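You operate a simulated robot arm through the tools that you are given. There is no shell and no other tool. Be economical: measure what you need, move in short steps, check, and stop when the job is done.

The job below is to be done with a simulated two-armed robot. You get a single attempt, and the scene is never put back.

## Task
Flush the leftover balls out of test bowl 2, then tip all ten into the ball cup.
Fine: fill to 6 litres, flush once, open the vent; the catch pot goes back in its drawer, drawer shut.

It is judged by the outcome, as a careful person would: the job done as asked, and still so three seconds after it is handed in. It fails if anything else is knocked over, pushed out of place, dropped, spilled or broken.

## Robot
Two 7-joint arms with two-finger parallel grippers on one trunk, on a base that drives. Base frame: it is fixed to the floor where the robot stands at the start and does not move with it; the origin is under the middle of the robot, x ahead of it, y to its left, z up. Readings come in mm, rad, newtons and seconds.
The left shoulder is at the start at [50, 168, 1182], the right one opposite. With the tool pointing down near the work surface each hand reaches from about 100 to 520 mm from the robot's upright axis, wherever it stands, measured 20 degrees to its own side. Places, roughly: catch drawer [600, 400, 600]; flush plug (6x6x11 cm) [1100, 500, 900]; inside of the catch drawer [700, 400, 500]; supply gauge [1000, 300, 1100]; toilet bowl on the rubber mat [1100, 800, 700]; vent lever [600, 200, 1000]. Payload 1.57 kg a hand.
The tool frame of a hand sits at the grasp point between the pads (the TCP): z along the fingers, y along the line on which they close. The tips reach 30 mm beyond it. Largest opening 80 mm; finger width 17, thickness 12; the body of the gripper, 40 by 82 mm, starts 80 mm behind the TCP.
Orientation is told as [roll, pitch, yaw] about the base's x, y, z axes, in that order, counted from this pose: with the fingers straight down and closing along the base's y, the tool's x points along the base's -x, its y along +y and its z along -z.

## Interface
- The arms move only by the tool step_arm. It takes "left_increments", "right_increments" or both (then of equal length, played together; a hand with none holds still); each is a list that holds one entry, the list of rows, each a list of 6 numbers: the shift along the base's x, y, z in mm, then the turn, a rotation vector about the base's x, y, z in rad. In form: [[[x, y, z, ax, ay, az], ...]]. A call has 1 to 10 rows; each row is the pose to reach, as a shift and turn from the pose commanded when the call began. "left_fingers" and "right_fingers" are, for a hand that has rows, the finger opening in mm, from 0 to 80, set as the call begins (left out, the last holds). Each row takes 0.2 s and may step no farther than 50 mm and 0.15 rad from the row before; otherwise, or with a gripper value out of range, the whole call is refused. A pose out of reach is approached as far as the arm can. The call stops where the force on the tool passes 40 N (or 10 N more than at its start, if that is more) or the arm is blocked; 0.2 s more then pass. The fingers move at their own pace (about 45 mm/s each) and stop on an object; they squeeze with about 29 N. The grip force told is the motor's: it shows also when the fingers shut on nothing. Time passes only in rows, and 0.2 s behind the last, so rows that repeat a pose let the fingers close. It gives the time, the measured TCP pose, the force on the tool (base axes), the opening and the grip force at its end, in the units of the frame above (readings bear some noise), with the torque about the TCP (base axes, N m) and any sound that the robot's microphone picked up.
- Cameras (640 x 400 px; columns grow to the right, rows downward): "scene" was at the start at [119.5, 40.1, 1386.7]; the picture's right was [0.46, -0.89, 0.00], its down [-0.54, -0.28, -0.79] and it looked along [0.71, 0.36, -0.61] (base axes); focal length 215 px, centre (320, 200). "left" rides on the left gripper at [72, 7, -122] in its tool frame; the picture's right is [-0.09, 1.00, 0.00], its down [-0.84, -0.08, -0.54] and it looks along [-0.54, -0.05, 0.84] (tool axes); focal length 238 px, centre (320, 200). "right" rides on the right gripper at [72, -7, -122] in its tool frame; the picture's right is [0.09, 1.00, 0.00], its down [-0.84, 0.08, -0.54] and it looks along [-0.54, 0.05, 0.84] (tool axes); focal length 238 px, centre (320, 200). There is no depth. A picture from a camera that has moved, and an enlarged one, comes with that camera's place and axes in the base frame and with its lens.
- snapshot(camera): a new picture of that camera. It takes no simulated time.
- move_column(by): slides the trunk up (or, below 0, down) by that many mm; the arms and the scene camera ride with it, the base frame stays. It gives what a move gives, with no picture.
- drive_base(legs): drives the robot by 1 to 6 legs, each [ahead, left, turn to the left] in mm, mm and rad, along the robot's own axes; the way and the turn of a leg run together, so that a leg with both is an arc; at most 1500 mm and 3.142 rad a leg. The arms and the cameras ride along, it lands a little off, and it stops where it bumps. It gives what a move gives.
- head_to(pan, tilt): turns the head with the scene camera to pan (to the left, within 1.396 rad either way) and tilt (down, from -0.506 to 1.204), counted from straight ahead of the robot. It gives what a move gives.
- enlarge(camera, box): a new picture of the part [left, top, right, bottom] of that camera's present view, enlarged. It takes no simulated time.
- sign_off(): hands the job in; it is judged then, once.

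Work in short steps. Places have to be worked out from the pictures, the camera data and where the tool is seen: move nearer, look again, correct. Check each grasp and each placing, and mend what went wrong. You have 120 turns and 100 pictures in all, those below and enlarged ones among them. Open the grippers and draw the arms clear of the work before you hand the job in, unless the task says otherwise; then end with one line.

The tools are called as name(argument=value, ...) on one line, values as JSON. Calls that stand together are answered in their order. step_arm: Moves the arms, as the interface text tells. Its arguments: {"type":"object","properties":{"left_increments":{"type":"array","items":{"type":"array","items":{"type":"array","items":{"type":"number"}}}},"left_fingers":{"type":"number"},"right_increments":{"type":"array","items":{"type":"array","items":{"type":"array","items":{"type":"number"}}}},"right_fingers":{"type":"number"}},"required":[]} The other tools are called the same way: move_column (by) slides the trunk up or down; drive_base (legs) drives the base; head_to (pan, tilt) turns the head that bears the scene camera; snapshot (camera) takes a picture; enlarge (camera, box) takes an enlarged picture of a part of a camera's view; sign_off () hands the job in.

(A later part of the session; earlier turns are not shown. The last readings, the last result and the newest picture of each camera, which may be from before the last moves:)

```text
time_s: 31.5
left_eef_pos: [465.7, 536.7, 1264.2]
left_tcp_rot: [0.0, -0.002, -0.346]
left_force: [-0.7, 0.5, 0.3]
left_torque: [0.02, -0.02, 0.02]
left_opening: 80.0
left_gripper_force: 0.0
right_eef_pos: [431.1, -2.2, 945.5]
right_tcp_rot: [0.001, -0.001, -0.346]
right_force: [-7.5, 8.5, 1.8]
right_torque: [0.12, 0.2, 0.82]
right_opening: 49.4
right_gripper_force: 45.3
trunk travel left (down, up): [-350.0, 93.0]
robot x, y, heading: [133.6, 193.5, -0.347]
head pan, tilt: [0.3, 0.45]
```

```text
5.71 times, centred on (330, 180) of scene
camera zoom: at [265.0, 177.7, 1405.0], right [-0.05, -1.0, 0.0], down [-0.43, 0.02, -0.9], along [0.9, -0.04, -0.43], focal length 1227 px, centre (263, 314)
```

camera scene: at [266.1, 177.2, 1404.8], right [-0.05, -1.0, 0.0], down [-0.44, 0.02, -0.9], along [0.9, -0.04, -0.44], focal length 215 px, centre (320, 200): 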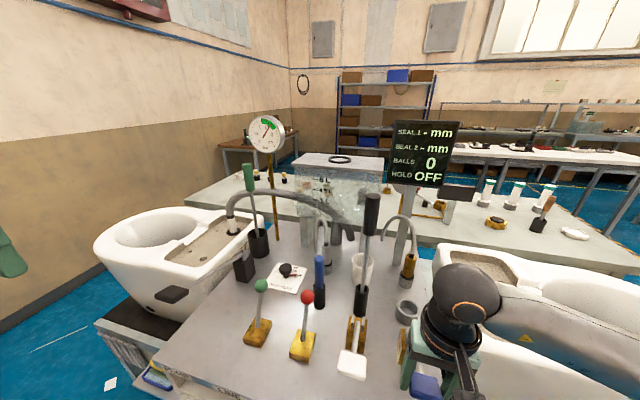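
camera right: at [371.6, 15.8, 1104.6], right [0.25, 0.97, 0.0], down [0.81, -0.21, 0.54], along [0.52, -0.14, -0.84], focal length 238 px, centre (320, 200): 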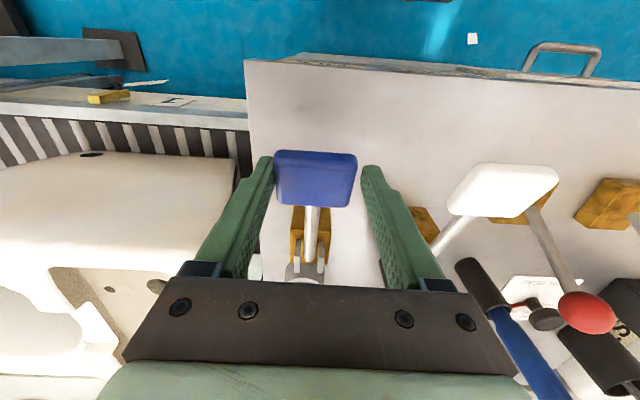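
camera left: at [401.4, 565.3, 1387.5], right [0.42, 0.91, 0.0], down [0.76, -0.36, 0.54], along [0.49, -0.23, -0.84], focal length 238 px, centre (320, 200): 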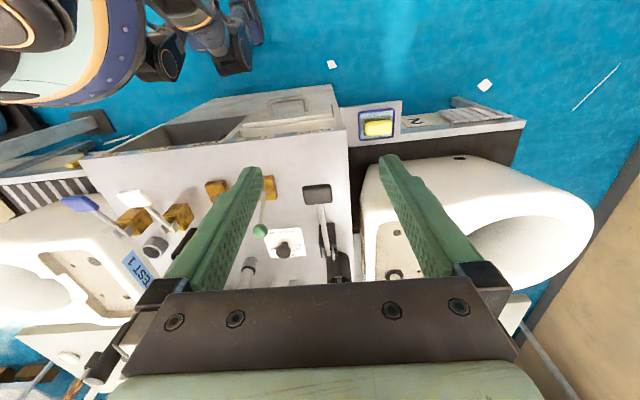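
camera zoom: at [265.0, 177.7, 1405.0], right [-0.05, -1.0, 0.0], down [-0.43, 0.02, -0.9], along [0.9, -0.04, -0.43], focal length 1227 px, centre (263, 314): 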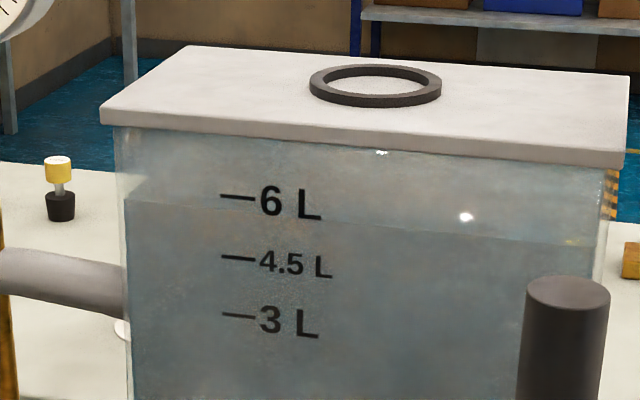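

Now about 5.75 L; I hold one more row and then raise the paddle back along its arc.

step_arm(right_increments=[[[0, 0, 0, 0, 0, 0], [4, -1.5, 20, 0, 0, 0], [9, -3, 40, 0, 0, 0], [9, -3, 42, 0, 0, 0]]])

enlarge(camera="scene", box=[280, 145, 380, 215])

```text
time_s: 32.5
left_eef_pos: [468.6, 535.8, 1263.6]
left_tcp_rot: [0.0, 0.003, -0.345]
left_force: [0.2, -0.2, 0.3]
left_torque: [0.0, 0.03, 0.0]
left_opening: 79.9
left_gripper_force: 0.0
right_eef_pos: [439.9, -4.8, 983.4]
right_tcp_rot: [-0.002, 0.005, -0.346]
right_force: [1.3, 10.1, -31.4]
right_torque: [0.32, 0.02, 0.78]
right_opening: 50.0
right_gripper_force: 45.2
trunk travel left (down, up): [-350.0, 93.0]
robot x, y, heading: [132.2, 190.7, -0.346]
head pan, tilt: [0.3, 0.45]
```

```text
5.71 times, centred on (330, 180) of scene
camera zoom: at [268.0, 176.6, 1404.2], right [-0.05, -1.0, 0.0], down [-0.44, 0.02, -0.9], along [0.9, -0.04, -0.44], focal length 1227 px, centre (263, 314)
```

zoom: 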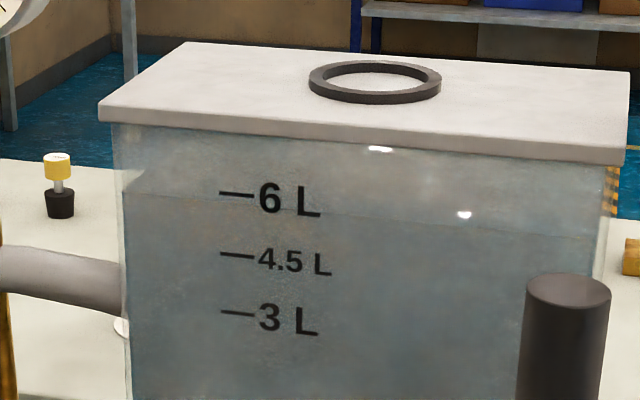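

The level settled at about 5.8 L with the paddle against its upper stop. I top up with a very short press and check.

step_arm(right_increments=[[[-2, 1, -14, 0, 0, 0], [-9, 3, -42, 0, 0, 0], [-9, 3, -42, 0, 0, 0], [0, 0, -4, 0, 0, 0], [0, 0, -2, 0, 0, 0]]])

enlarge(camera="scene", box=[280, 145, 380, 215])

```text
time_s: 33.7
left_eef_pos: [466.2, 536.2, 1263.6]
left_tcp_rot: [-0.002, 0.001, -0.345]
left_force: [0.5, -0.5, -0.1]
left_torque: [0.01, -0.01, 0.0]
left_opening: 80.1
left_gripper_force: 0.0
right_eef_pos: [438.3, -6.1, 985.5]
right_tcp_rot: [-0.001, 0.001, -0.347]
right_force: [0.5, 7.8, -3.0]
right_torque: [0.11, 0.05, 0.09]
right_opening: 52.1
right_gripper_force: 4.8
trunk travel left (down, up): [-350.0, 93.0]
robot x, y, heading: [137.9, 192.8, -0.348]
head pan, tilt: [0.3, 0.45]
```

```text
5.71 times, centred on (330, 180) of scene
camera zoom: at [266.3, 177.5, 1404.8], right [-0.05, -1.0, 0.0], down [-0.44, 0.02, -0.9], along [0.9, -0.04, -0.44], focal length 1227 px, centre (263, 314)
```

zoom: 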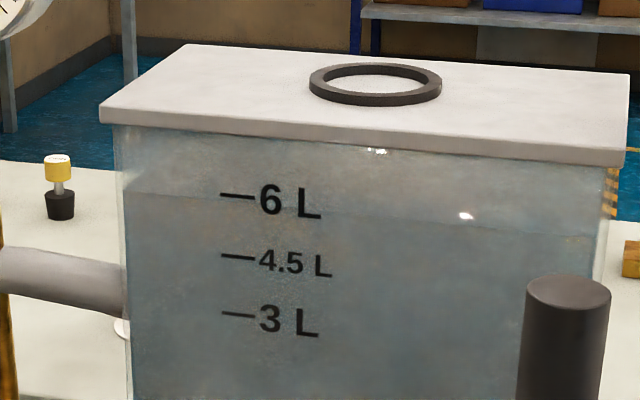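

Opening reads 52, the grip may have slipped; I look at the paddle.

snapshot(camera="right")

enlarge(camera="scene", box=[290, 155, 350, 200])

```text
61 pictures are left
camera right: at [369.1, 11.9, 1104.7], right [0.25, 0.97, 0.0], down [0.81, -0.21, 0.54], along [0.52, -0.14, -0.84], focal length 238 px, centre (320, 200)
```

right: 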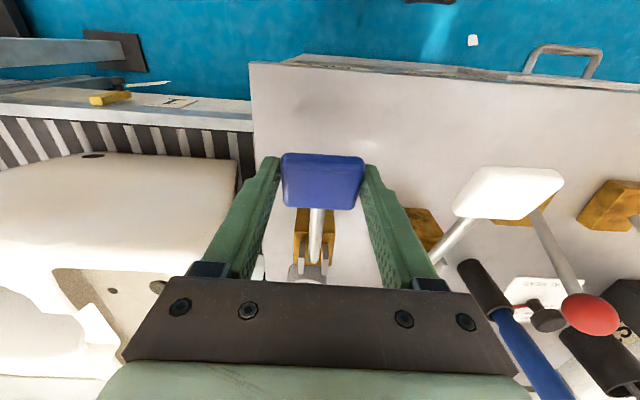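

```text
8.89 times, centred on (320, 178) of scene
camera zoom: at [266.3, 177.5, 1404.8], right [-0.05, -1.0, 0.0], down [-0.44, 0.02, -0.9], along [0.9, -0.04, -0.44], focal length 1909 px, centre (320, 400)
```

zoom: 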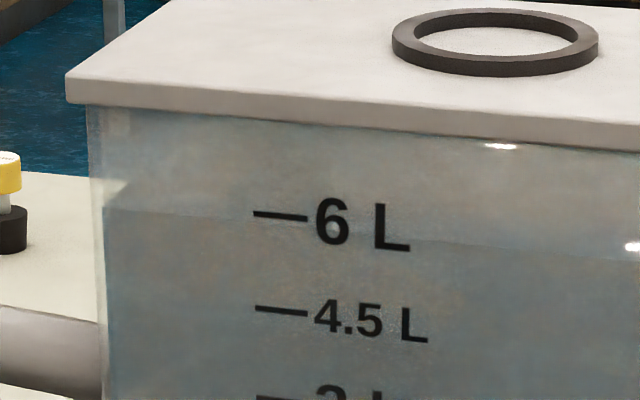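

Level ≈5.9 L. I re-close the fingers and give one more short press.

step_arm(right_increments=[[[0, -2, 0, 0, 0, 0], [0, -2, 0, 0, 0, 0], [-2, -1, -14, 0, 0, 0], [-9, 1, -42, 0, 0, 0], [-9, 1, -42, 0, 0, 0], [0, -2, -4, 0, 0, 0], [0, -2, 0, 0, 0, 0]]], right_fingers=44)

enlarge(camera="scene", box=[290, 155, 350, 200])

```text
time_s: 35.3
left_eef_pos: [465.9, 536.5, 1265.0]
left_tcp_rot: [-0.004, 0.001, -0.346]
left_force: [0.7, 0.4, 0.4]
left_torque: [-0.01, 0.01, 0.01]
left_opening: 80.1
left_gripper_force: 0.0
right_eef_pos: [437.5, -3.4, 983.2]
right_tcp_rot: [0.001, 0.0, -0.346]
right_force: [1.9, 7.8, -3.2]
right_torque: [0.09, -0.04, 0.08]
right_opening: 51.4
right_gripper_force: 4.0
trunk travel left (down, up): [-350.0, 93.0]
robot x, y, heading: [134.0, 195.7, -0.347]
head pan, tilt: [0.3, 0.45]
```

```text
8.89 times, centred on (320, 178) of scene
camera zoom: at [266.2, 177.4, 1404.9], right [-0.05, -1.0, 0.0], down [-0.43, 0.02, -0.9], along [0.9, -0.04, -0.44], focal length 1909 px, centre (320, 400)
```

zoom: 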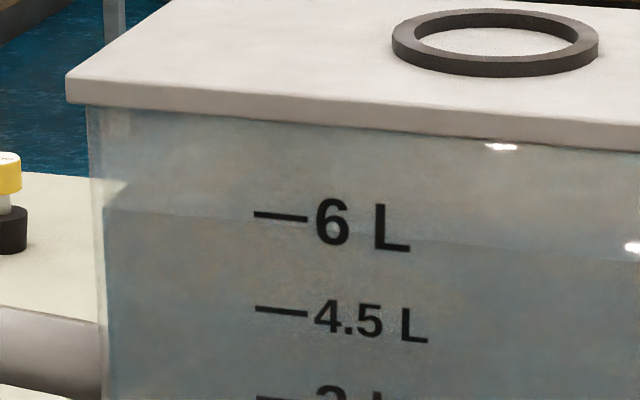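

No change: only one finger touched and the paddle was not carried down. I shift 5 mm left and close properly.

step_arm(right_increments=[[[1, 3, 0, 0, 0, 0], [2, 5, 0, 0, 0, 0], [2, 5, 0, 0, 0, 0], [2, 5, 0, 0, 0, 0]]], right_fingers=40)

```text
time_s: 36.3
left_eef_pos: [465.0, 533.4, 1265.1]
left_tcp_rot: [0.002, -0.002, -0.345]
left_force: [0.9, 0.2, -0.5]
left_torque: [0.01, 0.01, 0.03]
left_opening: 80.0
left_gripper_force: 0.0
right_eef_pos: [439.8, -4.2, 984.0]
right_tcp_rot: [-0.004, 0.0, -0.347]
right_force: [-14.3, -16.1, 0.6]
right_torque: [0.04, 0.31, 0.55]
right_opening: 49.3
right_gripper_force: 44.8
trunk travel left (down, up): [-350.0, 93.0]
robot x, y, heading: [135.7, 194.5, -0.351]
head pan, tilt: [0.3, 0.45]
```

Firm grip again (49 mm, 45 N). I repeat the short press.

step_arm(right_increments=[[[-4, -2, -14, 0, 0, 0], [-10, 0, -41, 0, 0, 0], [-2, -2, -4, 0, 0, 0], [-1, -3, -1, 0, 0, 0]]])

enlarge(camera="scene", box=[290, 155, 350, 200])

```text
time_s: 37.3
left_eef_pos: [468.2, 536.4, 1264.5]
left_tcp_rot: [0.0, 0.001, -0.345]
left_force: [0.4, 0.3, -0.6]
left_torque: [-0.05, 0.01, -0.01]
left_opening: 79.9
left_gripper_force: 0.0
right_eef_pos: [439.9, -2.8, 982.6]
right_tcp_rot: [-0.001, 0.005, -0.347]
right_force: [-2.1, -4.0, -10.4]
right_torque: [0.12, 0.18, 0.2]
right_opening: 49.8
right_gripper_force: 17.8
trunk travel left (down, up): [-350.0, 93.0]
robot x, y, heading: [130.4, 193.9, -0.347]
head pan, tilt: [0.3, 0.45]
```

```text
8.89 times, centred on (320, 178) of scene
camera zoom: at [266.2, 175.8, 1404.6], right [-0.05, -1.0, 0.0], down [-0.43, 0.02, -0.9], along [0.9, -0.04, -0.44], focal length 1909 px, centre (320, 400)
```

zoom: 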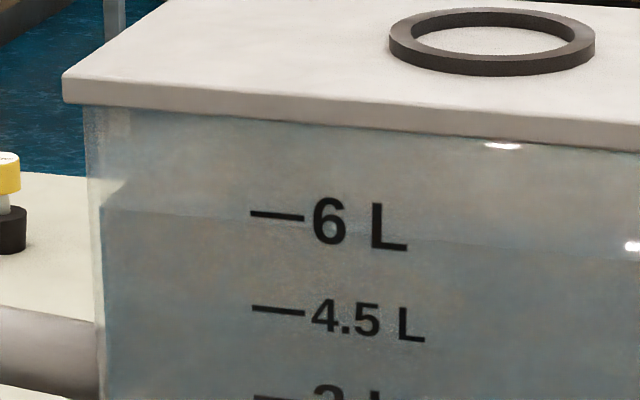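

Still about 5.9 L; the valve apparently needs longer. I press with a 0.4 s hold.

step_arm(right_increments=[[[-4, 1, -20, 0, 0, 0], [-8, 3, -41, 0, 0, 0], [-8, 3, -41, 0, 0, 0], [-8, 3, -41, 0, 0, 0], [0, 0, -4, 0, 0, 0], [0, 0, 0, 0, 0, 0]]])

enlarge(camera="scene", box=[290, 155, 350, 200])

```text
time_s: 38.7
left_eef_pos: [468.0, 535.1, 1265.3]
left_tcp_rot: [0.0, 0.001, -0.346]
left_force: [-0.2, 0.9, 0.6]
left_torque: [-0.02, 0.01, -0.02]
left_opening: 80.0
left_gripper_force: 0.1
right_eef_pos: [441.9, -4.0, 981.9]
right_tcp_rot: [0.0, 0.007, -0.344]
right_force: [-0.1, -1.1, -15.2]
right_torque: [0.23, 0.16, 0.42]
right_opening: 50.1
right_gripper_force: 23.2
trunk travel left (down, up): [-350.0, 93.0]
robot x, y, heading: [132.4, 194.5, -0.35]
head pan, tilt: [0.3, 0.45]
```

```text
8.89 times, centred on (320, 178) of scene
camera zoom: at [266.5, 175.9, 1404.5], right [-0.05, -1.0, 0.0], down [-0.44, 0.02, -0.9], along [0.9, -0.04, -0.44], focal length 1909 px, centre (320, 400)
```

zoom: 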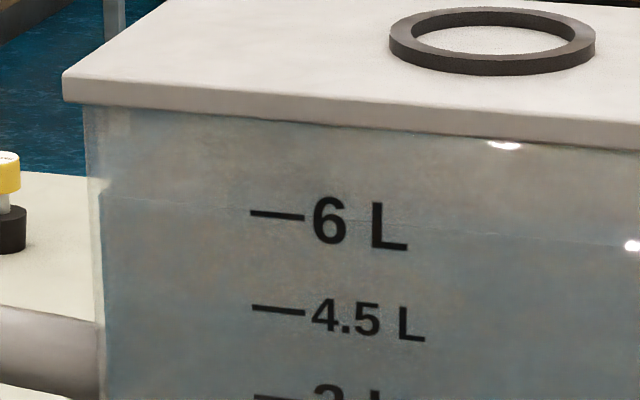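

Level is now at the 6 L mark. I release the blue paddle, back the hand up, and inspect the flush plug's seat and the drawer before flushing.

step_arm(right_increments=[[[0, 0, 0, 0, 0, 0], [0, 0, 0, 0, 0, 0], [0, 0, 30, 0, 0, 0], [0, 0, 70, 0, 0, 0], [0, 0, 110, 0, 0, 0]]], right_fingers=76)

enlarge(camera="scene", box=[190, 170, 310, 250])

enlarge(camera="left", box=[60, 60, 560, 300])

```text
time_s: 39.9
left_eef_pos: [466.4, 535.7, 1264.4]
left_tcp_rot: [0.0, 0.001, -0.346]
left_force: [0.9, -0.9, 0.5]
left_torque: [0.02, -0.03, 0.03]
left_opening: 80.0
left_gripper_force: 0.1
right_eef_pos: [442.3, -4.7, 1095.0]
right_tcp_rot: [0.002, 0.001, -0.345]
right_force: [0.3, -0.5, 0.6]
right_torque: [-0.01, 0.01, -0.01]
right_opening: 76.0
right_gripper_force: 0.1
trunk travel left (down, up): [-350.0, 93.0]
robot x, y, heading: [133.1, 195.8, -0.347]
head pan, tilt: [0.3, 0.45]
```

```text
5.00 times, centred on (250, 210) of scene
camera zoom: at [265.9, 176.8, 1404.8], right [-0.05, -1.0, 0.0], down [-0.43, 0.02, -0.9], along [0.9, -0.04, -0.44], focal length 1074 px, centre (670, 150)
```

zoom: 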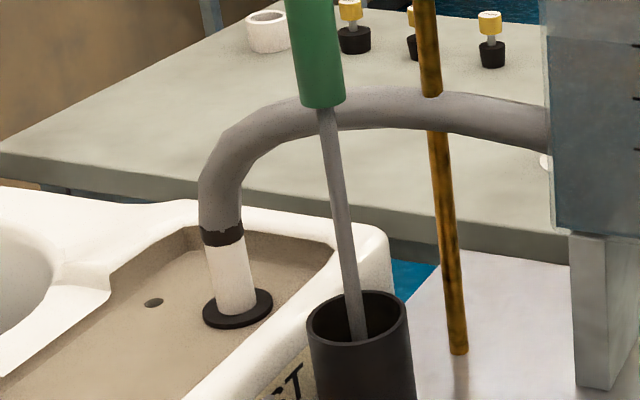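

```text
1.28 times, centred on (310, 180) of left
camera zoom: at [400.3, 566.0, 1387.5], right [0.42, 0.91, 0.0], down [0.76, -0.36, 0.54], along [0.49, -0.23, -0.84], focal length 305 px, centre (333, 226)
```

zoom: 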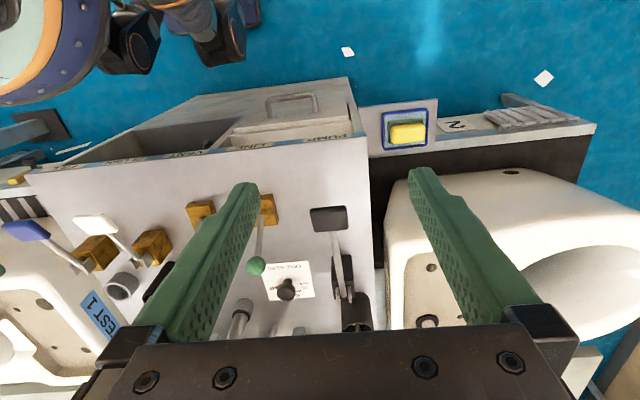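

The plug's flange sits flat over the inlet – fine. I check the open bay under the bench and the drawer front for the catch pot before flushing.

head_to(pan=0.15, tilt=1.0)

enlarge(camera="scene", box=[120, 140, 440, 360])

```text
time_s: 40.9
left_eef_pos: [466.2, 535.8, 1264.3]
left_tcp_rot: [0.0, 0.001, -0.346]
left_force: [-0.6, 0.5, 0.1]
left_torque: [0.02, 0.02, 0.0]
left_opening: 79.9
left_gripper_force: 0.0
right_eef_pos: [441.3, -5.0, 1093.5]
right_tcp_rot: [0.0, -0.001, -0.345]
right_force: [-0.3, -0.2, 0.0]
right_torque: [0.03, -0.01, 0.0]
right_opening: 76.2
right_gripper_force: 0.1
trunk travel left (down, up): [-350.0, 93.0]
robot x, y, heading: [134.7, 194.5, -0.342]
head pan, tilt: [0.15, 1.0]
```

```text
1.82 times, centred on (280, 250) of scene
camera zoom: at [242.5, 167.2, 1359.3], right [-0.19, -0.98, 0.0], down [-0.82, 0.16, -0.54], along [0.53, -0.11, -0.84], focal length 390 px, centre (393, 109)
```

zoom: 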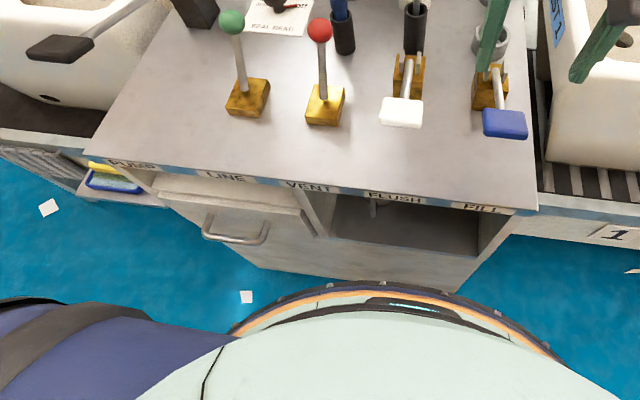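

Drawer is shut and no pot lies elsewhere, so it should be inside. I move the right hand over the white FLUSH paddle.

step_arm(right_increments=[[[13, 38, 0, 0, 0, 0], [26, 76, 0, 0, 0, 0], [38, 114, 0, 0, 0, 0], [38, 114, -40, 0, 0, 0]]], right_fingers=80)

snapshot(camera="right")

```text
time_s: 41.9
left_eef_pos: [465.5, 535.7, 1264.1]
left_tcp_rot: [0.001, -0.001, -0.346]
left_force: [0.0, 0.4, 0.0]
left_torque: [-0.01, 0.0, -0.04]
left_opening: 79.6
left_gripper_force: 0.1
right_eef_pos: [481.7, 108.6, 1054.2]
right_tcp_rot: [0.002, 0.001, -0.346]
right_force: [0.1, -0.2, 0.2]
right_torque: [0.04, -0.03, -0.02]
right_opening: 80.1
right_gripper_force: 0.0
trunk travel left (down, up): [-350.0, 93.0]
robot x, y, heading: [134.8, 194.6, -0.348]
head pan, tilt: [0.15, 1.0]
```

```text
53 pictures are left
camera right: at [411.0, 125.3, 1173.4], right [0.25, 0.97, 0.0], down [0.81, -0.21, 0.54], along [0.53, -0.14, -0.84], focal length 238 px, centre (320, 200)
```

right: 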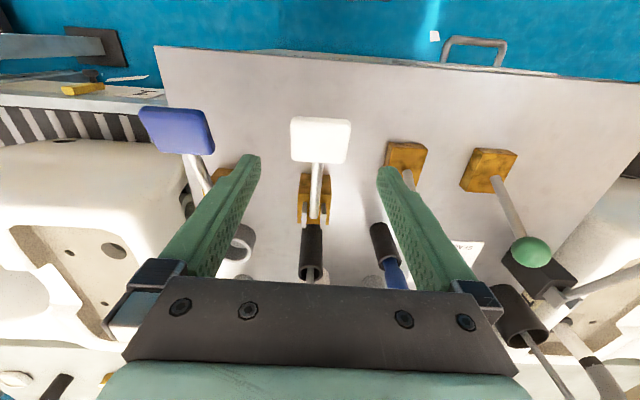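

The white paddle is centred, at z≈978. I go down around it and grip.

step_arm(right_increments=[[[-6, 2, -35, 0, 0, 0], [-6, 2, -70, 0, 0, 0], [-6, 2, -70, 0, 0, 0]]])

step_arm(right_increments=[[[0, 0, 0, 0, 0, 0], [0, 0, 0, 0, 0, 0], [0, 0, 0, 0, 0, 0], [0, 0, 0, 0, 0, 0], [0, 0, 0, 0, 0, 0]]], right_fingers=40)

head_to(pan=0.55, tilt=0.5)

snapshot(camera="scene")

```text
time_s: 42.7
left_eef_pos: [467.0, 535.4, 1264.2]
left_tcp_rot: [-0.001, -0.001, -0.345]
left_force: [-0.3, -0.2, 0.1]
left_torque: [0.0, -0.01, -0.02]
left_opening: 79.9
left_gripper_force: 0.0
right_eef_pos: [473.5, 111.8, 983.5]
right_tcp_rot: [0.0, 0.002, -0.345]
right_force: [-0.3, -0.2, 0.4]
right_torque: [-0.01, 0.0, -0.03]
right_opening: 79.9
right_gripper_force: 0.1
trunk travel left (down, up): [-350.0, 93.0]
robot x, y, heading: [131.7, 194.8, -0.348]
head pan, tilt: [0.15, 1.0]
```

```text
time_s: 43.9
left_eef_pos: [466.2, 535.1, 1263.5]
left_tcp_rot: [0.0, 0.001, -0.346]
left_force: [-0.4, 0.1, 0.3]
left_torque: [0.0, -0.03, -0.02]
left_opening: 79.8
left_gripper_force: 0.1
right_eef_pos: [473.1, 111.2, 983.8]
right_tcp_rot: [-0.001, 0.0, -0.345]
right_force: [-4.0, -6.5, 0.1]
right_torque: [0.03, 0.14, 0.39]
right_opening: 49.7
right_gripper_force: 43.2
trunk travel left (down, up): [-350.0, 93.0]
robot x, y, heading: [134.8, 193.9, -0.349]
head pan, tilt: [0.15, 1.0]
```

```text
time_s: 44.8
left_eef_pos: [465.9, 535.7, 1265.0]
left_tcp_rot: [0.001, 0.0, -0.347]
left_force: [-0.8, 0.2, -0.2]
left_torque: [0.03, 0.0, -0.02]
left_opening: 80.3
left_gripper_force: 0.0
right_eef_pos: [474.1, 110.0, 982.5]
right_tcp_rot: [-0.001, 0.0, -0.344]
right_force: [-3.3, -9.8, -1.9]
right_torque: [-0.01, 0.18, 0.89]
right_opening: 49.4
right_gripper_force: 45.0
trunk travel left (down, up): [-350.0, 93.0]
robot x, y, heading: [133.5, 193.8, -0.349]
head pan, tilt: [0.55, 0.499]
```

```text
52 pictures are left
camera scene: at [262.9, 197.8, 1400.3], right [0.2, -0.98, 0.0], down [-0.47, -0.1, -0.88], along [0.86, 0.18, -0.48], focal length 215 px, centre (320, 200)
```

scene: 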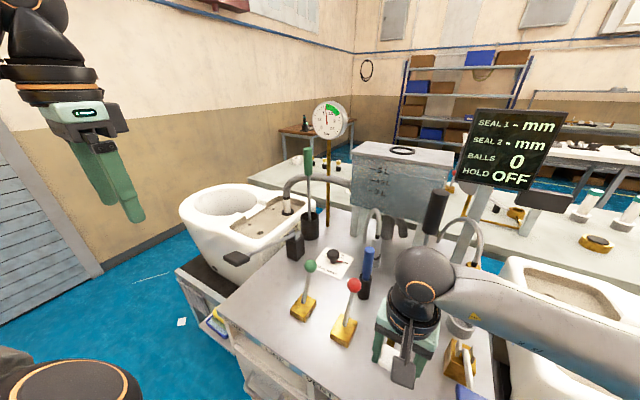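

Gripped firmly; bowl, tank, gauge and display are all in view. I press the flush paddle down along the same arc and hold it.

step_arm(right_increments=[[[-4, 1.5, -20, 0, 0, 0], [-10, 3.5, -40, 0, 0, 0], [-10, 3.5, -40, 0, 0, 0], [-10, 3.5, -40, 0, 0, 0], [-10, 3.5, -40, 0, 0, 0], [-10, 3.5, -40, 0, 0, 0], [-10, 3.5, -40, 0, 0, 0], [-10, 3.5, -40, 0, 0, 0]]])

enlarge(camera="scene", box=[170, 90, 560, 330])

```text
time_s: 46.6
left_eef_pos: [466.6, 535.0, 1265.4]
left_tcp_rot: [0.003, -0.002, -0.345]
left_force: [-0.2, -0.3, 0.2]
left_torque: [-0.02, 0.01, 0.01]
left_opening: 80.0
left_gripper_force: 0.1
right_eef_pos: [466.9, 112.8, 944.3]
right_tcp_rot: [0.001, -0.005, -0.348]
right_force: [11.8, -19.1, 8.9]
right_torque: [-0.28, -1.01, 0.6]
right_opening: 49.7
right_gripper_force: 45.2
trunk travel left (down, up): [-350.0, 93.0]
robot x, y, heading: [132.7, 195.0, -0.343]
head pan, tilt: [0.55, 0.499]
```

```text
1.64 times, centred on (365, 210) of scene
camera zoom: at [263.9, 197.0, 1400.3], right [0.2, -0.98, 0.0], down [-0.47, -0.1, -0.88], along [0.86, 0.18, -0.48], focal length 352 px, centre (246, 184)
```

zoom: 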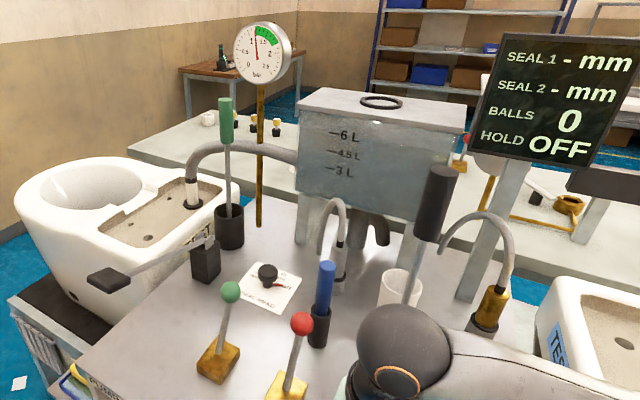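

No clear change yet; I hold another 1.5 s and look at the tank and display.

step_arm(right_increments=[[[0, 0, -3, 0, 0, 0], [0, 0, -3, 0, 0, 0], [0, 0, -3, 0, 0, 0], [0, 0, -3, 0, 0, 0], [0, 0, -3, 0, 0, 0], [0, 0, -3, 0, 0, 0], [0, 0, -3, 0, 0, 0]]])

enlarge(camera="scene", box=[340, 90, 560, 230])

```text
time_s: 48.2
left_eef_pos: [466.8, 534.0, 1264.5]
left_tcp_rot: [0.002, 0.0, -0.345]
left_force: [0.2, -0.2, 0.0]
left_torque: [0.0, -0.01, 0.02]
left_opening: 80.3
left_gripper_force: 0.1
right_eef_pos: [465.9, 113.5, 940.7]
right_tcp_rot: [0.002, -0.005, -0.347]
right_force: [10.0, -17.1, 9.1]
right_torque: [-0.24, -0.9, 1.06]
right_opening: 49.7
right_gripper_force: 45.0
trunk travel left (down, up): [-350.0, 93.0]
robot x, y, heading: [137.3, 195.9, -0.347]
head pan, tilt: [0.55, 0.499]
```

```text
2.86 times, centred on (450, 160) of scene
camera zoom: at [263.7, 197.3, 1400.3], right [0.2, -0.98, 0.0], down [-0.47, -0.1, -0.88], along [0.86, 0.18, -0.48], focal length 614 px, centre (-51, 314)
```

zoom: 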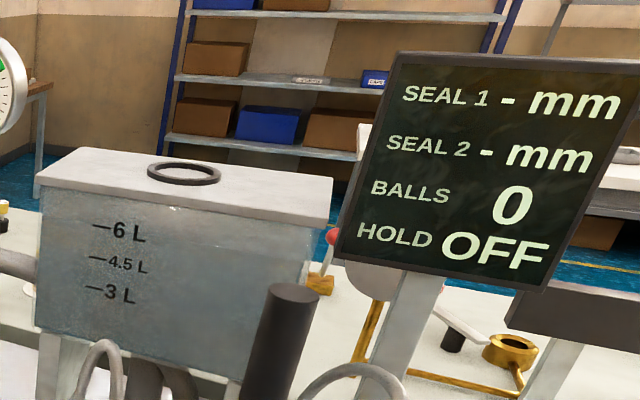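

The tank did not drop. I press the paddle further down in small steps, watching the force.

step_arm(right_increments=[[[1, 0, -6, 0, 0, 0], [1, 0, -12, 0, 0, 0], [1, 0, -18, 0, 0, 0], [1, 0, -18, 0, 0, 0], [1, 0, -18, 0, 0, 0], [1, 0, -18, 0, 0, 0]]])

enlarge(camera="scene", box=[170, 90, 560, 330])

snapshot(camera="right")

```text
time_s: 49.6
left_eef_pos: [466.3, 534.7, 1264.0]
left_tcp_rot: [0.003, -0.001, -0.347]
left_force: [0.2, 0.8, 0.6]
left_torque: [0.01, 0.0, 0.03]
left_opening: 79.9
left_gripper_force: 0.1
right_eef_pos: [464.3, 114.8, 922.2]
right_tcp_rot: [0.002, -0.001, -0.348]
right_force: [2.2, -13.1, 12.0]
right_torque: [-0.48, -0.94, 1.0]
right_opening: 49.8
right_gripper_force: 45.3
trunk travel left (down, up): [-350.0, 93.0]
robot x, y, heading: [136.8, 195.7, -0.342]
head pan, tilt: [0.55, 0.499]
```

```text
1.64 times, centred on (365, 210) of scene
camera zoom: at [262.7, 198.0, 1400.5], right [0.2, -0.98, 0.0], down [-0.47, -0.1, -0.88], along [0.86, 0.18, -0.48], focal length 352 px, centre (246, 184)
```

zoom: 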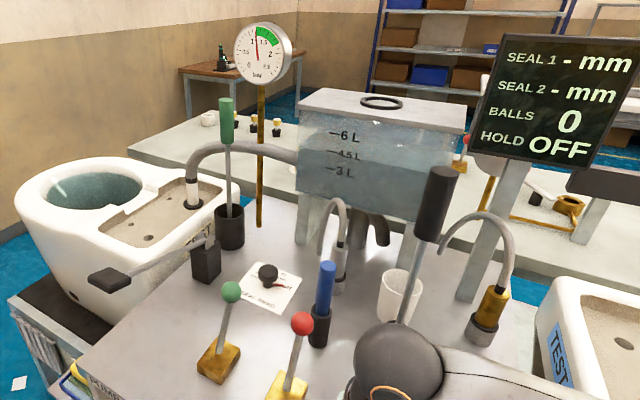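

```text
48 pictures are left
camera right: at [393.4, 131.1, 1042.0], right [0.25, 0.97, 0.0], down [0.81, -0.21, 0.54], along [0.53, -0.14, -0.84], focal length 238 px, centre (320, 200)
```

right: 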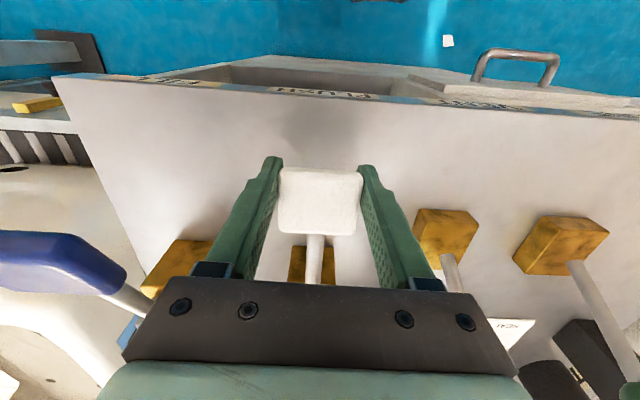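

Now it flushes: tank level falls and water runs in bowl 2. I keep holding.

step_arm(right_increments=[[[0, 0, 0, 0, 0, 0], [0, 0, 0, 0, 0, 0], [0, 0, 0, 0, 0, 0], [0, 0, 0, 0, 0, 0], [0, 0, 0, 0, 0, 0], [0, 0, 0, 0, 0, 0], [0, 0, 0, 0, 0, 0], [0, 0, 0, 0, 0, 0], [0, 0, 0, 0, 0, 0], [0, 0, 0, 0, 0, 0]]])

enlarge(camera="scene", box=[170, 90, 560, 330])

```text
time_s: 51.8
left_eef_pos: [465.9, 534.0, 1264.7]
left_tcp_rot: [0.001, 0.001, -0.347]
left_force: [0.0, 0.0, -0.9]
left_torque: [0.01, -0.03, 0.01]
left_opening: 80.1
left_gripper_force: 0.1
right_eef_pos: [462.9, 114.6, 922.1]
right_tcp_rot: [0.001, -0.002, -0.346]
right_force: [0.5, -10.6, 7.1]
right_torque: [-0.11, -0.36, 0.79]
right_opening: 49.9
right_gripper_force: 45.3
trunk travel left (down, up): [-350.0, 93.0]
robot x, y, heading: [134.2, 192.7, -0.346]
head pan, tilt: [0.55, 0.499]
```

```text
1.64 times, centred on (365, 210) of scene
camera zoom: at [262.8, 198.0, 1400.4], right [0.2, -0.98, 0.0], down [-0.47, -0.1, -0.88], along [0.86, 0.18, -0.48], focal length 352 px, centre (246, 184)
```

zoom: 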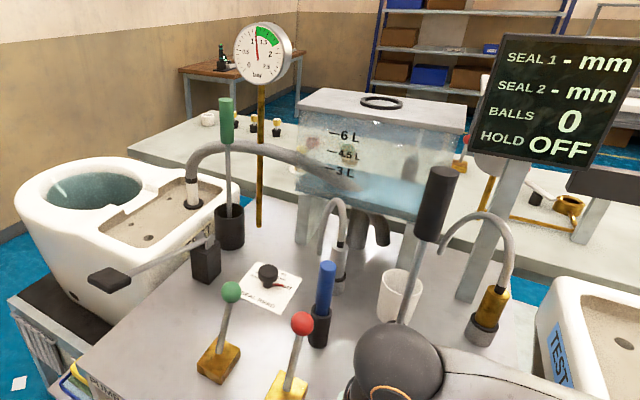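

The tank is nearly down; I hold 2–4 s more until empty.

step_arm(right_increments=[[[0, 0, 0, 0, 0, 0], [0, 0, 0, 0, 0, 0], [0, 0, 0, 0, 0, 0], [0, 0, 0, 0, 0, 0], [0, 0, 0, 0, 0, 0], [0, 0, 0, 0, 0, 0], [0, 0, 0, 0, 0, 0], [0, 0, 0, 0, 0, 0], [0, 0, 0, 0, 0, 0], [0, 0, 0, 0, 0, 0]]])

step_arm(right_increments=[[[0, 0, 0, 0, 0, 0], [0, 0, 0, 0, 0, 0], [0, 0, 0, 0, 0, 0], [0, 0, 0, 0, 0, 0], [0, 0, 0, 0, 0, 0], [0, 0, 0, 0, 0, 0], [0, 0, 0, 0, 0, 0], [0, 0, 0, 0, 0, 0], [0, 0, 0, 0, 0, 0], [0, 0, 0, 0, 0, 0]]])

enlarge(camera="scene", box=[170, 90, 560, 330])

```text
time_s: 54.0
left_eef_pos: [467.3, 535.9, 1265.0]
left_tcp_rot: [0.001, -0.001, -0.345]
left_force: [-0.5, -1.0, 0.5]
left_torque: [-0.04, 0.0, 0.0]
left_opening: 80.0
left_gripper_force: 0.2
right_eef_pos: [463.8, 114.0, 920.6]
right_tcp_rot: [0.001, 0.001, -0.346]
right_force: [-2.7, -11.5, 3.8]
right_torque: [-0.09, 0.19, 0.81]
right_opening: 49.8
right_gripper_force: 45.1
trunk travel left (down, up): [-350.0, 93.0]
robot x, y, heading: [135.4, 196.4, -0.345]
head pan, tilt: [0.55, 0.499]
```

```text
time_s: 56.2
left_eef_pos: [466.8, 534.8, 1265.2]
left_tcp_rot: [0.0, 0.0, -0.345]
left_force: [-0.1, 0.2, 0.4]
left_torque: [0.03, -0.01, -0.01]
left_opening: 80.0
left_gripper_force: 0.1
right_eef_pos: [463.4, 113.2, 920.9]
right_tcp_rot: [0.001, 0.0, -0.345]
right_force: [-4.1, -10.7, 0.7]
right_torque: [-0.01, 0.41, 0.79]
right_opening: 49.9
right_gripper_force: 45.1
trunk travel left (down, up): [-350.0, 93.0]
robot x, y, heading: [135.2, 196.4, -0.347]
head pan, tilt: [0.55, 0.499]
```

```text
1.64 times, centred on (365, 210) of scene
camera zoom: at [262.8, 198.0, 1400.4], right [0.2, -0.98, 0.0], down [-0.47, -0.1, -0.88], along [0.86, 0.18, -0.48], focal length 352 px, centre (246, 184)
```

zoom: 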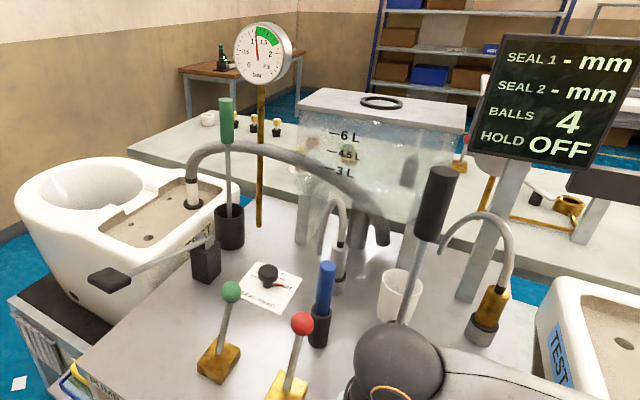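

Tank is empty and display counts BALLS 4. I raise the flush paddle back to its stop, release and lift clear, then check the display.

step_arm(right_increments=[[[3, -1, 20, 0, 0, 0], [7, -2, 40, 0, 0, 0], [10, -3.5, 58, 0, 0, 0], [10, -3.5, 60, 0, 0, 0]]])

step_arm(right_increments=[[[0, 0, 0, 0, 0, 0], [0, 0, 0, 0, 0, 0], [0, 0, 40, 0, 0, 0], [0, 0, 80, 0, 0, 0], [0, 0, 120, 0, 0, 0], [-20, -40, 130, 0, 0, 0], [-40, -80, 140, 0, 0, 0], [-50, -120, 150, 0, 0, 0]]], right_fingers=76)

enlarge(camera="scene", box=[170, 90, 560, 330])

```text
time_s: 57.2
left_eef_pos: [466.1, 535.6, 1264.2]
left_tcp_rot: [0.001, 0.0, -0.346]
left_force: [0.5, -0.9, -0.4]
left_torque: [0.03, -0.01, 0.03]
left_opening: 80.1
left_gripper_force: 0.1
right_eef_pos: [474.9, 110.7, 980.9]
right_tcp_rot: [0.003, 0.001, -0.346]
right_force: [-2.3, -1.5, -12.7]
right_torque: [0.33, 0.85, 0.8]
right_opening: 49.6
right_gripper_force: 44.9
trunk travel left (down, up): [-350.0, 93.0]
robot x, y, heading: [137.5, 193.4, -0.35]
head pan, tilt: [0.55, 0.499]
```

```text
time_s: 59.0
left_eef_pos: [465.3, 533.9, 1265.3]
left_tcp_rot: [0.001, 0.0, -0.346]
left_force: [0.3, -0.5, 0.3]
left_torque: [0.0, 0.03, -0.01]
left_opening: 80.1
left_gripper_force: 0.0
right_eef_pos: [422.5, -13.1, 1132.3]
right_tcp_rot: [0.002, 0.001, -0.346]
right_force: [-0.6, 0.0, 0.0]
right_torque: [0.03, -0.03, -0.02]
right_opening: 76.2
right_gripper_force: 0.0
trunk travel left (down, up): [-350.0, 93.0]
robot x, y, heading: [133.0, 195.3, -0.345]
head pan, tilt: [0.55, 0.499]
```

```text
1.64 times, centred on (365, 210) of scene
camera zoom: at [262.9, 198.2, 1400.4], right [0.2, -0.98, 0.0], down [-0.47, -0.1, -0.88], along [0.86, 0.18, -0.48], focal length 352 px, centre (246, 184)
```

zoom: 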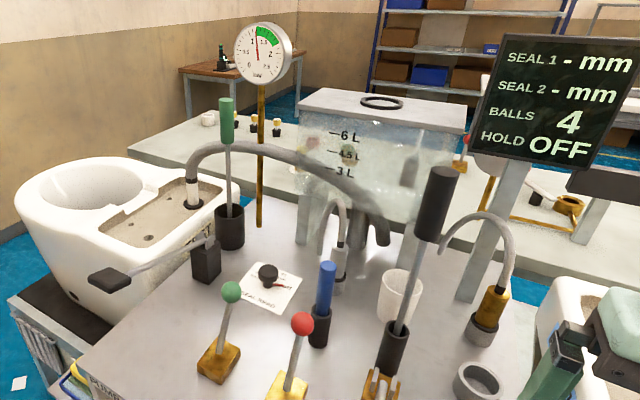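

Counter reads 4. Next the vent: I bring the left hand high over the red knob.

step_arm(left_increments=[[[17, -43, 0, 0, 0, 0], [34, -86, 0, 0, 0, 0], [51, -129, 0, 0, 0, 0], [68, -172, 0, 0, 0, 0], [85, -215, 0, 0, 0, 0], [102, -258, 0, 0, 0, 0], [118, -300, 0, 0, 0, 0], [134, -340, 0, 0, 0, 0], [134, -340, -50, 0, 0, 0], [134, -340, -100, 0, 0, 0]]])

snapshot(camera="left")

```text
time_s: 61.2
left_eef_pos: [598.6, 193.2, 1166.3]
left_tcp_rot: [0.0, -0.002, -0.347]
left_force: [0.1, 0.4, -0.5]
left_torque: [0.0, -0.01, 0.02]
left_opening: 80.1
left_gripper_force: 0.1
left hand out of reach, approached as far as the arm can: row 8, 9
right_eef_pos: [422.2, -12.4, 1132.5]
right_tcp_rot: [0.0, 0.0, -0.346]
right_force: [-0.5, -0.3, -0.4]
right_torque: [0.0, -0.01, -0.01]
right_opening: 76.0
right_gripper_force: 0.1
trunk travel left (down, up): [-350.0, 93.0]
robot x, y, heading: [131.5, 191.5, -0.343]
head pan, tilt: [0.55, 0.499]
```

```text
44 pictures are left
camera left: at [531.7, 223.1, 1289.1], right [0.42, 0.91, 0.0], down [0.76, -0.36, 0.54], along [0.49, -0.23, -0.84], focal length 238 px, centre (320, 200)
```

left: 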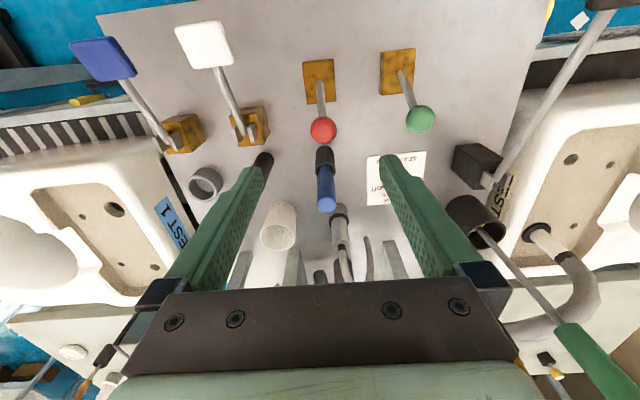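

Red knob ≈ (614,188,990). I lower the left hand over it with fingers around it, then close.

step_arm(left_increments=[[[15, -5, -40, 0, 0, 0], [15, -5, -85, 0, 0, 0], [15, -5, -130, 0, 0, 0], [15, -5, -174, 0, 0, 0]]], left_fingers=70)

snapshot(camera="left")

```text
time_s: 62.2
left_eef_pos: [614.5, 189.3, 990.0]
left_tcp_rot: [0.0, -0.002, -0.348]
left_force: [-0.6, 0.0, -0.1]
left_torque: [0.02, 0.01, 0.0]
left_opening: 70.1
left_gripper_force: 0.0
right_eef_pos: [424.7, -11.8, 1131.8]
right_tcp_rot: [0.0, 0.001, -0.345]
right_force: [0.5, 0.3, 0.0]
right_torque: [-0.01, -0.01, -0.01]
right_opening: 76.1
right_gripper_force: 0.1
trunk travel left (down, up): [-350.0, 93.0]
robot x, y, heading: [133.5, 193.9, -0.349]
head pan, tilt: [0.55, 0.499]
```

```text
43 pictures are left
camera left: at [547.5, 220.1, 1113.1], right [0.42, 0.91, 0.0], down [0.76, -0.36, 0.54], along [0.49, -0.23, -0.84], focal length 238 px, centre (320, 200)
```

left: 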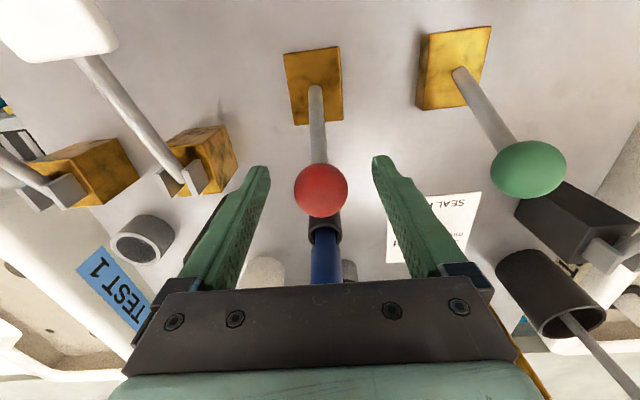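

The knob is exactly at the grasp point. I close, then pull the lever a bit toward the robot, watching the forces.

step_arm(left_increments=[[[0, 0, 0, 0, 0, 0], [0, 0, 0, 0, 0, 0], [0, 0, 0, 0, 0, 0], [0, 0, 0, 0, 0, 0], [-10, 3.5, 1, 0, 0, 0], [-20, 7, 2, 0, 0, 0], [-30, 10.5, 2, 0, 0, 0], [-40, 14, 1, 0, 0, 0]]], left_fingers=20)

enlarge(camera="scene", box=[240, 90, 480, 350])

```text
time_s: 64.0
left_eef_pos: [574.3, 204.7, 991.8]
left_tcp_rot: [0.0, 0.002, -0.347]
left_force: [-0.6, 0.3, 0.1]
left_torque: [0.0, 0.02, -0.01]
left_opening: 19.8
left_gripper_force: 0.0
right_eef_pos: [423.4, -10.6, 1132.8]
right_tcp_rot: [-0.001, 0.0, -0.345]
right_force: [0.6, 0.1, -0.8]
right_torque: [-0.03, 0.02, 0.01]
right_opening: 76.2
right_gripper_force: 0.1
trunk travel left (down, up): [-350.0, 93.0]
robot x, y, heading: [132.8, 192.5, -0.344]
head pan, tilt: [0.55, 0.499]
```

```text
1.54 times, centred on (360, 220) of scene
camera zoom: at [263.1, 199.2, 1400.3], right [0.2, -0.98, 0.0], down [-0.47, -0.1, -0.88], along [0.86, 0.18, -0.48], focal length 330 px, centre (258, 169)
```

zoom: 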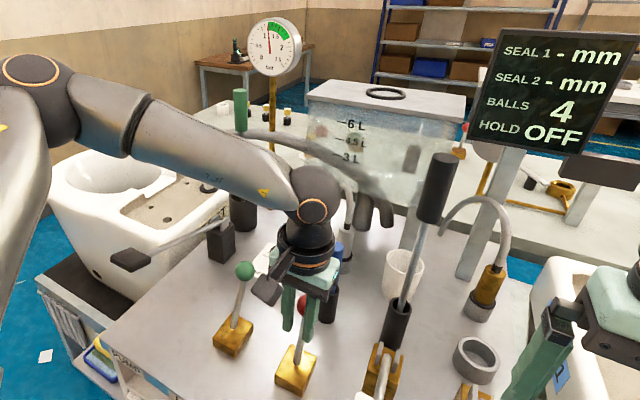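

Fingers closed to 20 with nothing in them; I look where the knob is.

snapshot(camera="left")

```text
41 pictures are left
camera left: at [507.5, 235.6, 1114.8], right [0.42, 0.91, 0.0], down [0.76, -0.36, 0.54], along [0.49, -0.23, -0.84], focal length 238 px, centre (320, 200)
```

left: 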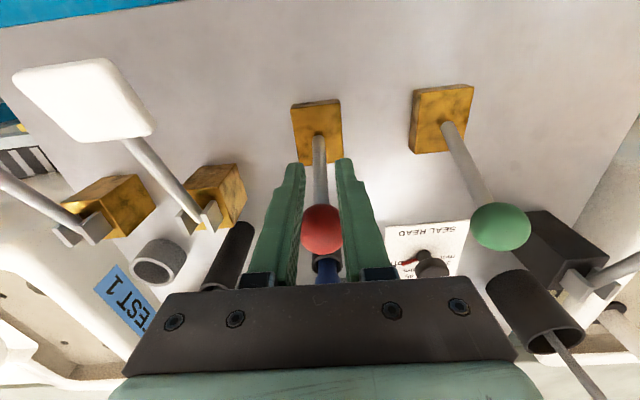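

The knob slipped; the lever is stiff. I will hook behind it: lift, close the fingers, go to the far side of the knob and pull toward the robot.

step_arm(left_increments=[[[0, 0, 0, 0, 0, 0], [0, 0, 0, 0, 0, 0], [0, 0, 40, 0, 0, 0], [0, 0, 85, 0, 0, 0], [35, -13, 85, 0, 0, 0], [70, -26, 85, 0, 0, 0], [70, -26, 45, 0, 0, 0], [70, -26, 0, 0, 0, 0], [70, -26, -5, 0, 0, 0]]], left_fingers=40)

snapshot(camera="left")

```text
time_s: 66.0
left_eef_pos: [638.9, 196.9, 992.5]
left_tcp_rot: [-0.003, -0.002, -0.348]
left_force: [0.0, 0.4, -0.2]
left_torque: [0.0, -0.01, -0.01]
left_opening: 40.0
left_gripper_force: 0.0
left hand out of reach, approached as far as the arm can: row 6, 7, 8, 9
right_eef_pos: [423.2, -11.9, 1131.5]
right_tcp_rot: [0.0, -0.001, -0.346]
right_force: [-0.7, 0.6, 0.4]
right_torque: [0.03, 0.06, -0.03]
right_opening: 76.1
right_gripper_force: 0.0
trunk travel left (down, up): [-350.0, 93.0]
robot x, y, heading: [137.4, 197.2, -0.345]
head pan, tilt: [0.55, 0.499]
```

```text
40 pictures are left
camera left: at [572.3, 226.9, 1115.6], right [0.42, 0.91, 0.0], down [0.76, -0.36, 0.54], along [0.49, -0.23, -0.84], focal length 238 px, centre (320, 200)
```

left: 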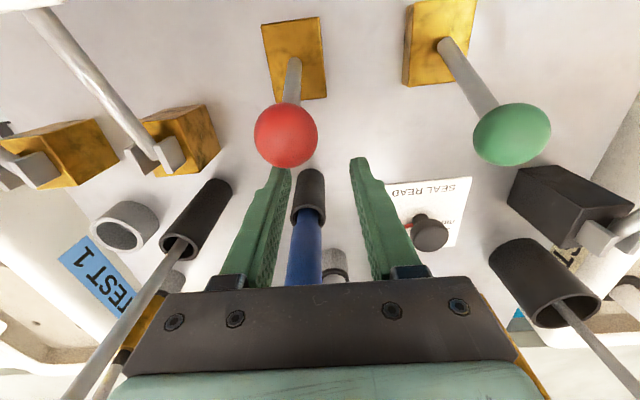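

The reach limit left the hand 16 mm off sideways; the blue brush is between the fingers, so I only draw straight back a little and read where I end.

step_arm(left_increments=[[[-12, 12, 0, 0, 0, 0], [-17, 20, 0, 0, 0, 0]]])

snapshot(camera="left")

```text
time_s: 66.6
left_eef_pos: [621.5, 216.1, 992.7]
left_tcp_rot: [0.0, 0.0, -0.345]
left_force: [0.1, -0.6, 1.1]
left_torque: [-0.01, -0.01, 0.03]
left_opening: 40.5
left_gripper_force: 0.2
right_eef_pos: [424.4, -10.7, 1133.6]
right_tcp_rot: [0.0, 0.001, -0.346]
right_force: [0.4, -0.1, 0.5]
right_torque: [-0.01, -0.02, 0.01]
right_opening: 76.3
right_gripper_force: 0.0
trunk travel left (down, up): [-350.0, 93.0]
robot x, y, heading: [136.9, 192.6, -0.346]
head pan, tilt: [0.55, 0.499]
```

```text
39 pictures are left
camera left: at [554.9, 246.4, 1116.3], right [0.42, 0.91, 0.0], down [0.76, -0.36, 0.54], along [0.49, -0.23, -0.84], focal length 238 px, centre (320, 200)
```

left: 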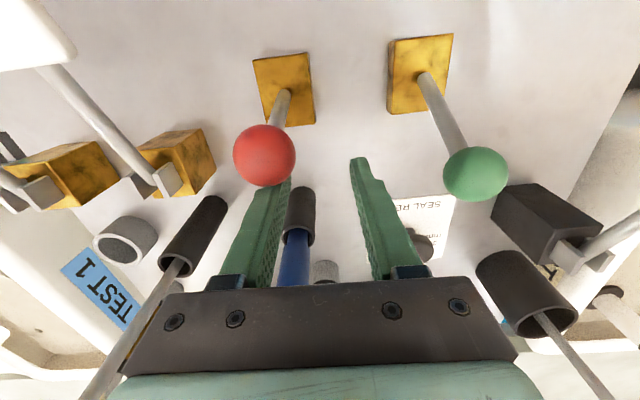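

Now the left finger is right behind the knob. I pull straight back toward the robot in 10 mm rows.

step_arm(left_increments=[[[-10, 3.5, 0, 0, 0, 0], [-20, 7, 0, 0, 0, 0], [-30, 10.5, 0, 0, 0, 0], [-40, 14, -1, 0, 0, 0], [-50, 17.5, -2, 0, 0, 0], [-60, 21, -4, 0, 0, 0]]])

snapshot(camera="left")

enlarge(camera="scene", box=[240, 90, 480, 350])

```text
time_s: 68.0
left_eef_pos: [566.7, 233.6, 991.0]
left_tcp_rot: [-0.004, -0.011, -0.343]
left_force: [18.1, -4.6, 1.0]
left_torque: [-0.21, -0.54, 0.49]
left_opening: 39.2
left_gripper_force: 0.1
right_eef_pos: [425.3, -10.9, 1131.7]
right_tcp_rot: [0.001, 0.003, -0.347]
right_force: [-0.6, -0.2, -0.4]
right_torque: [0.03, 0.02, 0.02]
right_opening: 76.1
right_gripper_force: 0.1
trunk travel left (down, up): [-350.0, 93.0]
robot x, y, heading: [134.6, 195.6, -0.349]
head pan, tilt: [0.55, 0.499]
```

```text
38 pictures are left
camera left: at [498.9, 265.3, 1113.0], right [0.42, 0.91, 0.0], down [0.76, -0.35, 0.55], along [0.5, -0.23, -0.83], focal length 238 px, centre (320, 200)
```

left: 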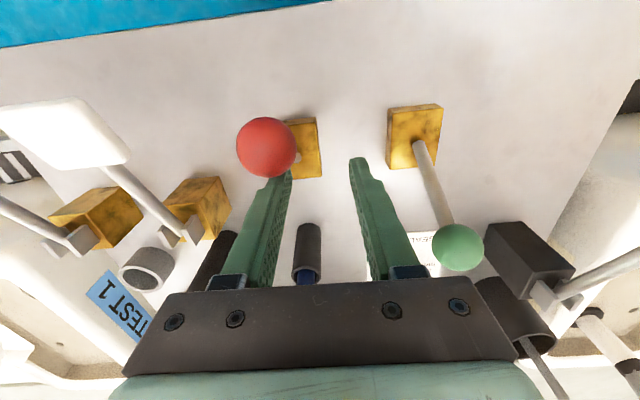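

```text
1.54 times, centred on (360, 220) of scene
camera zoom: at [265.7, 198.3, 1400.2], right [0.2, -0.98, 0.0], down [-0.47, -0.1, -0.88], along [0.86, 0.18, -0.48], focal length 330 px, centre (258, 169)
```

zoom: 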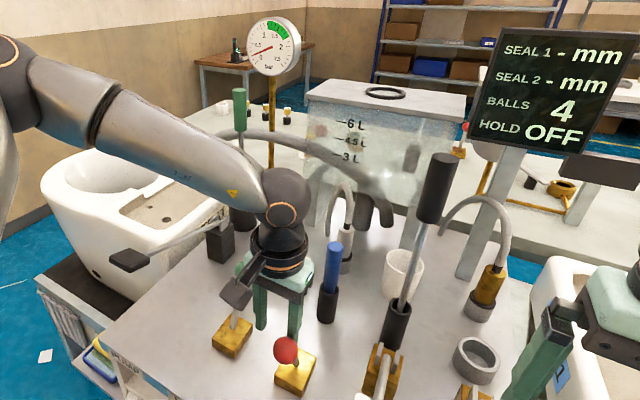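

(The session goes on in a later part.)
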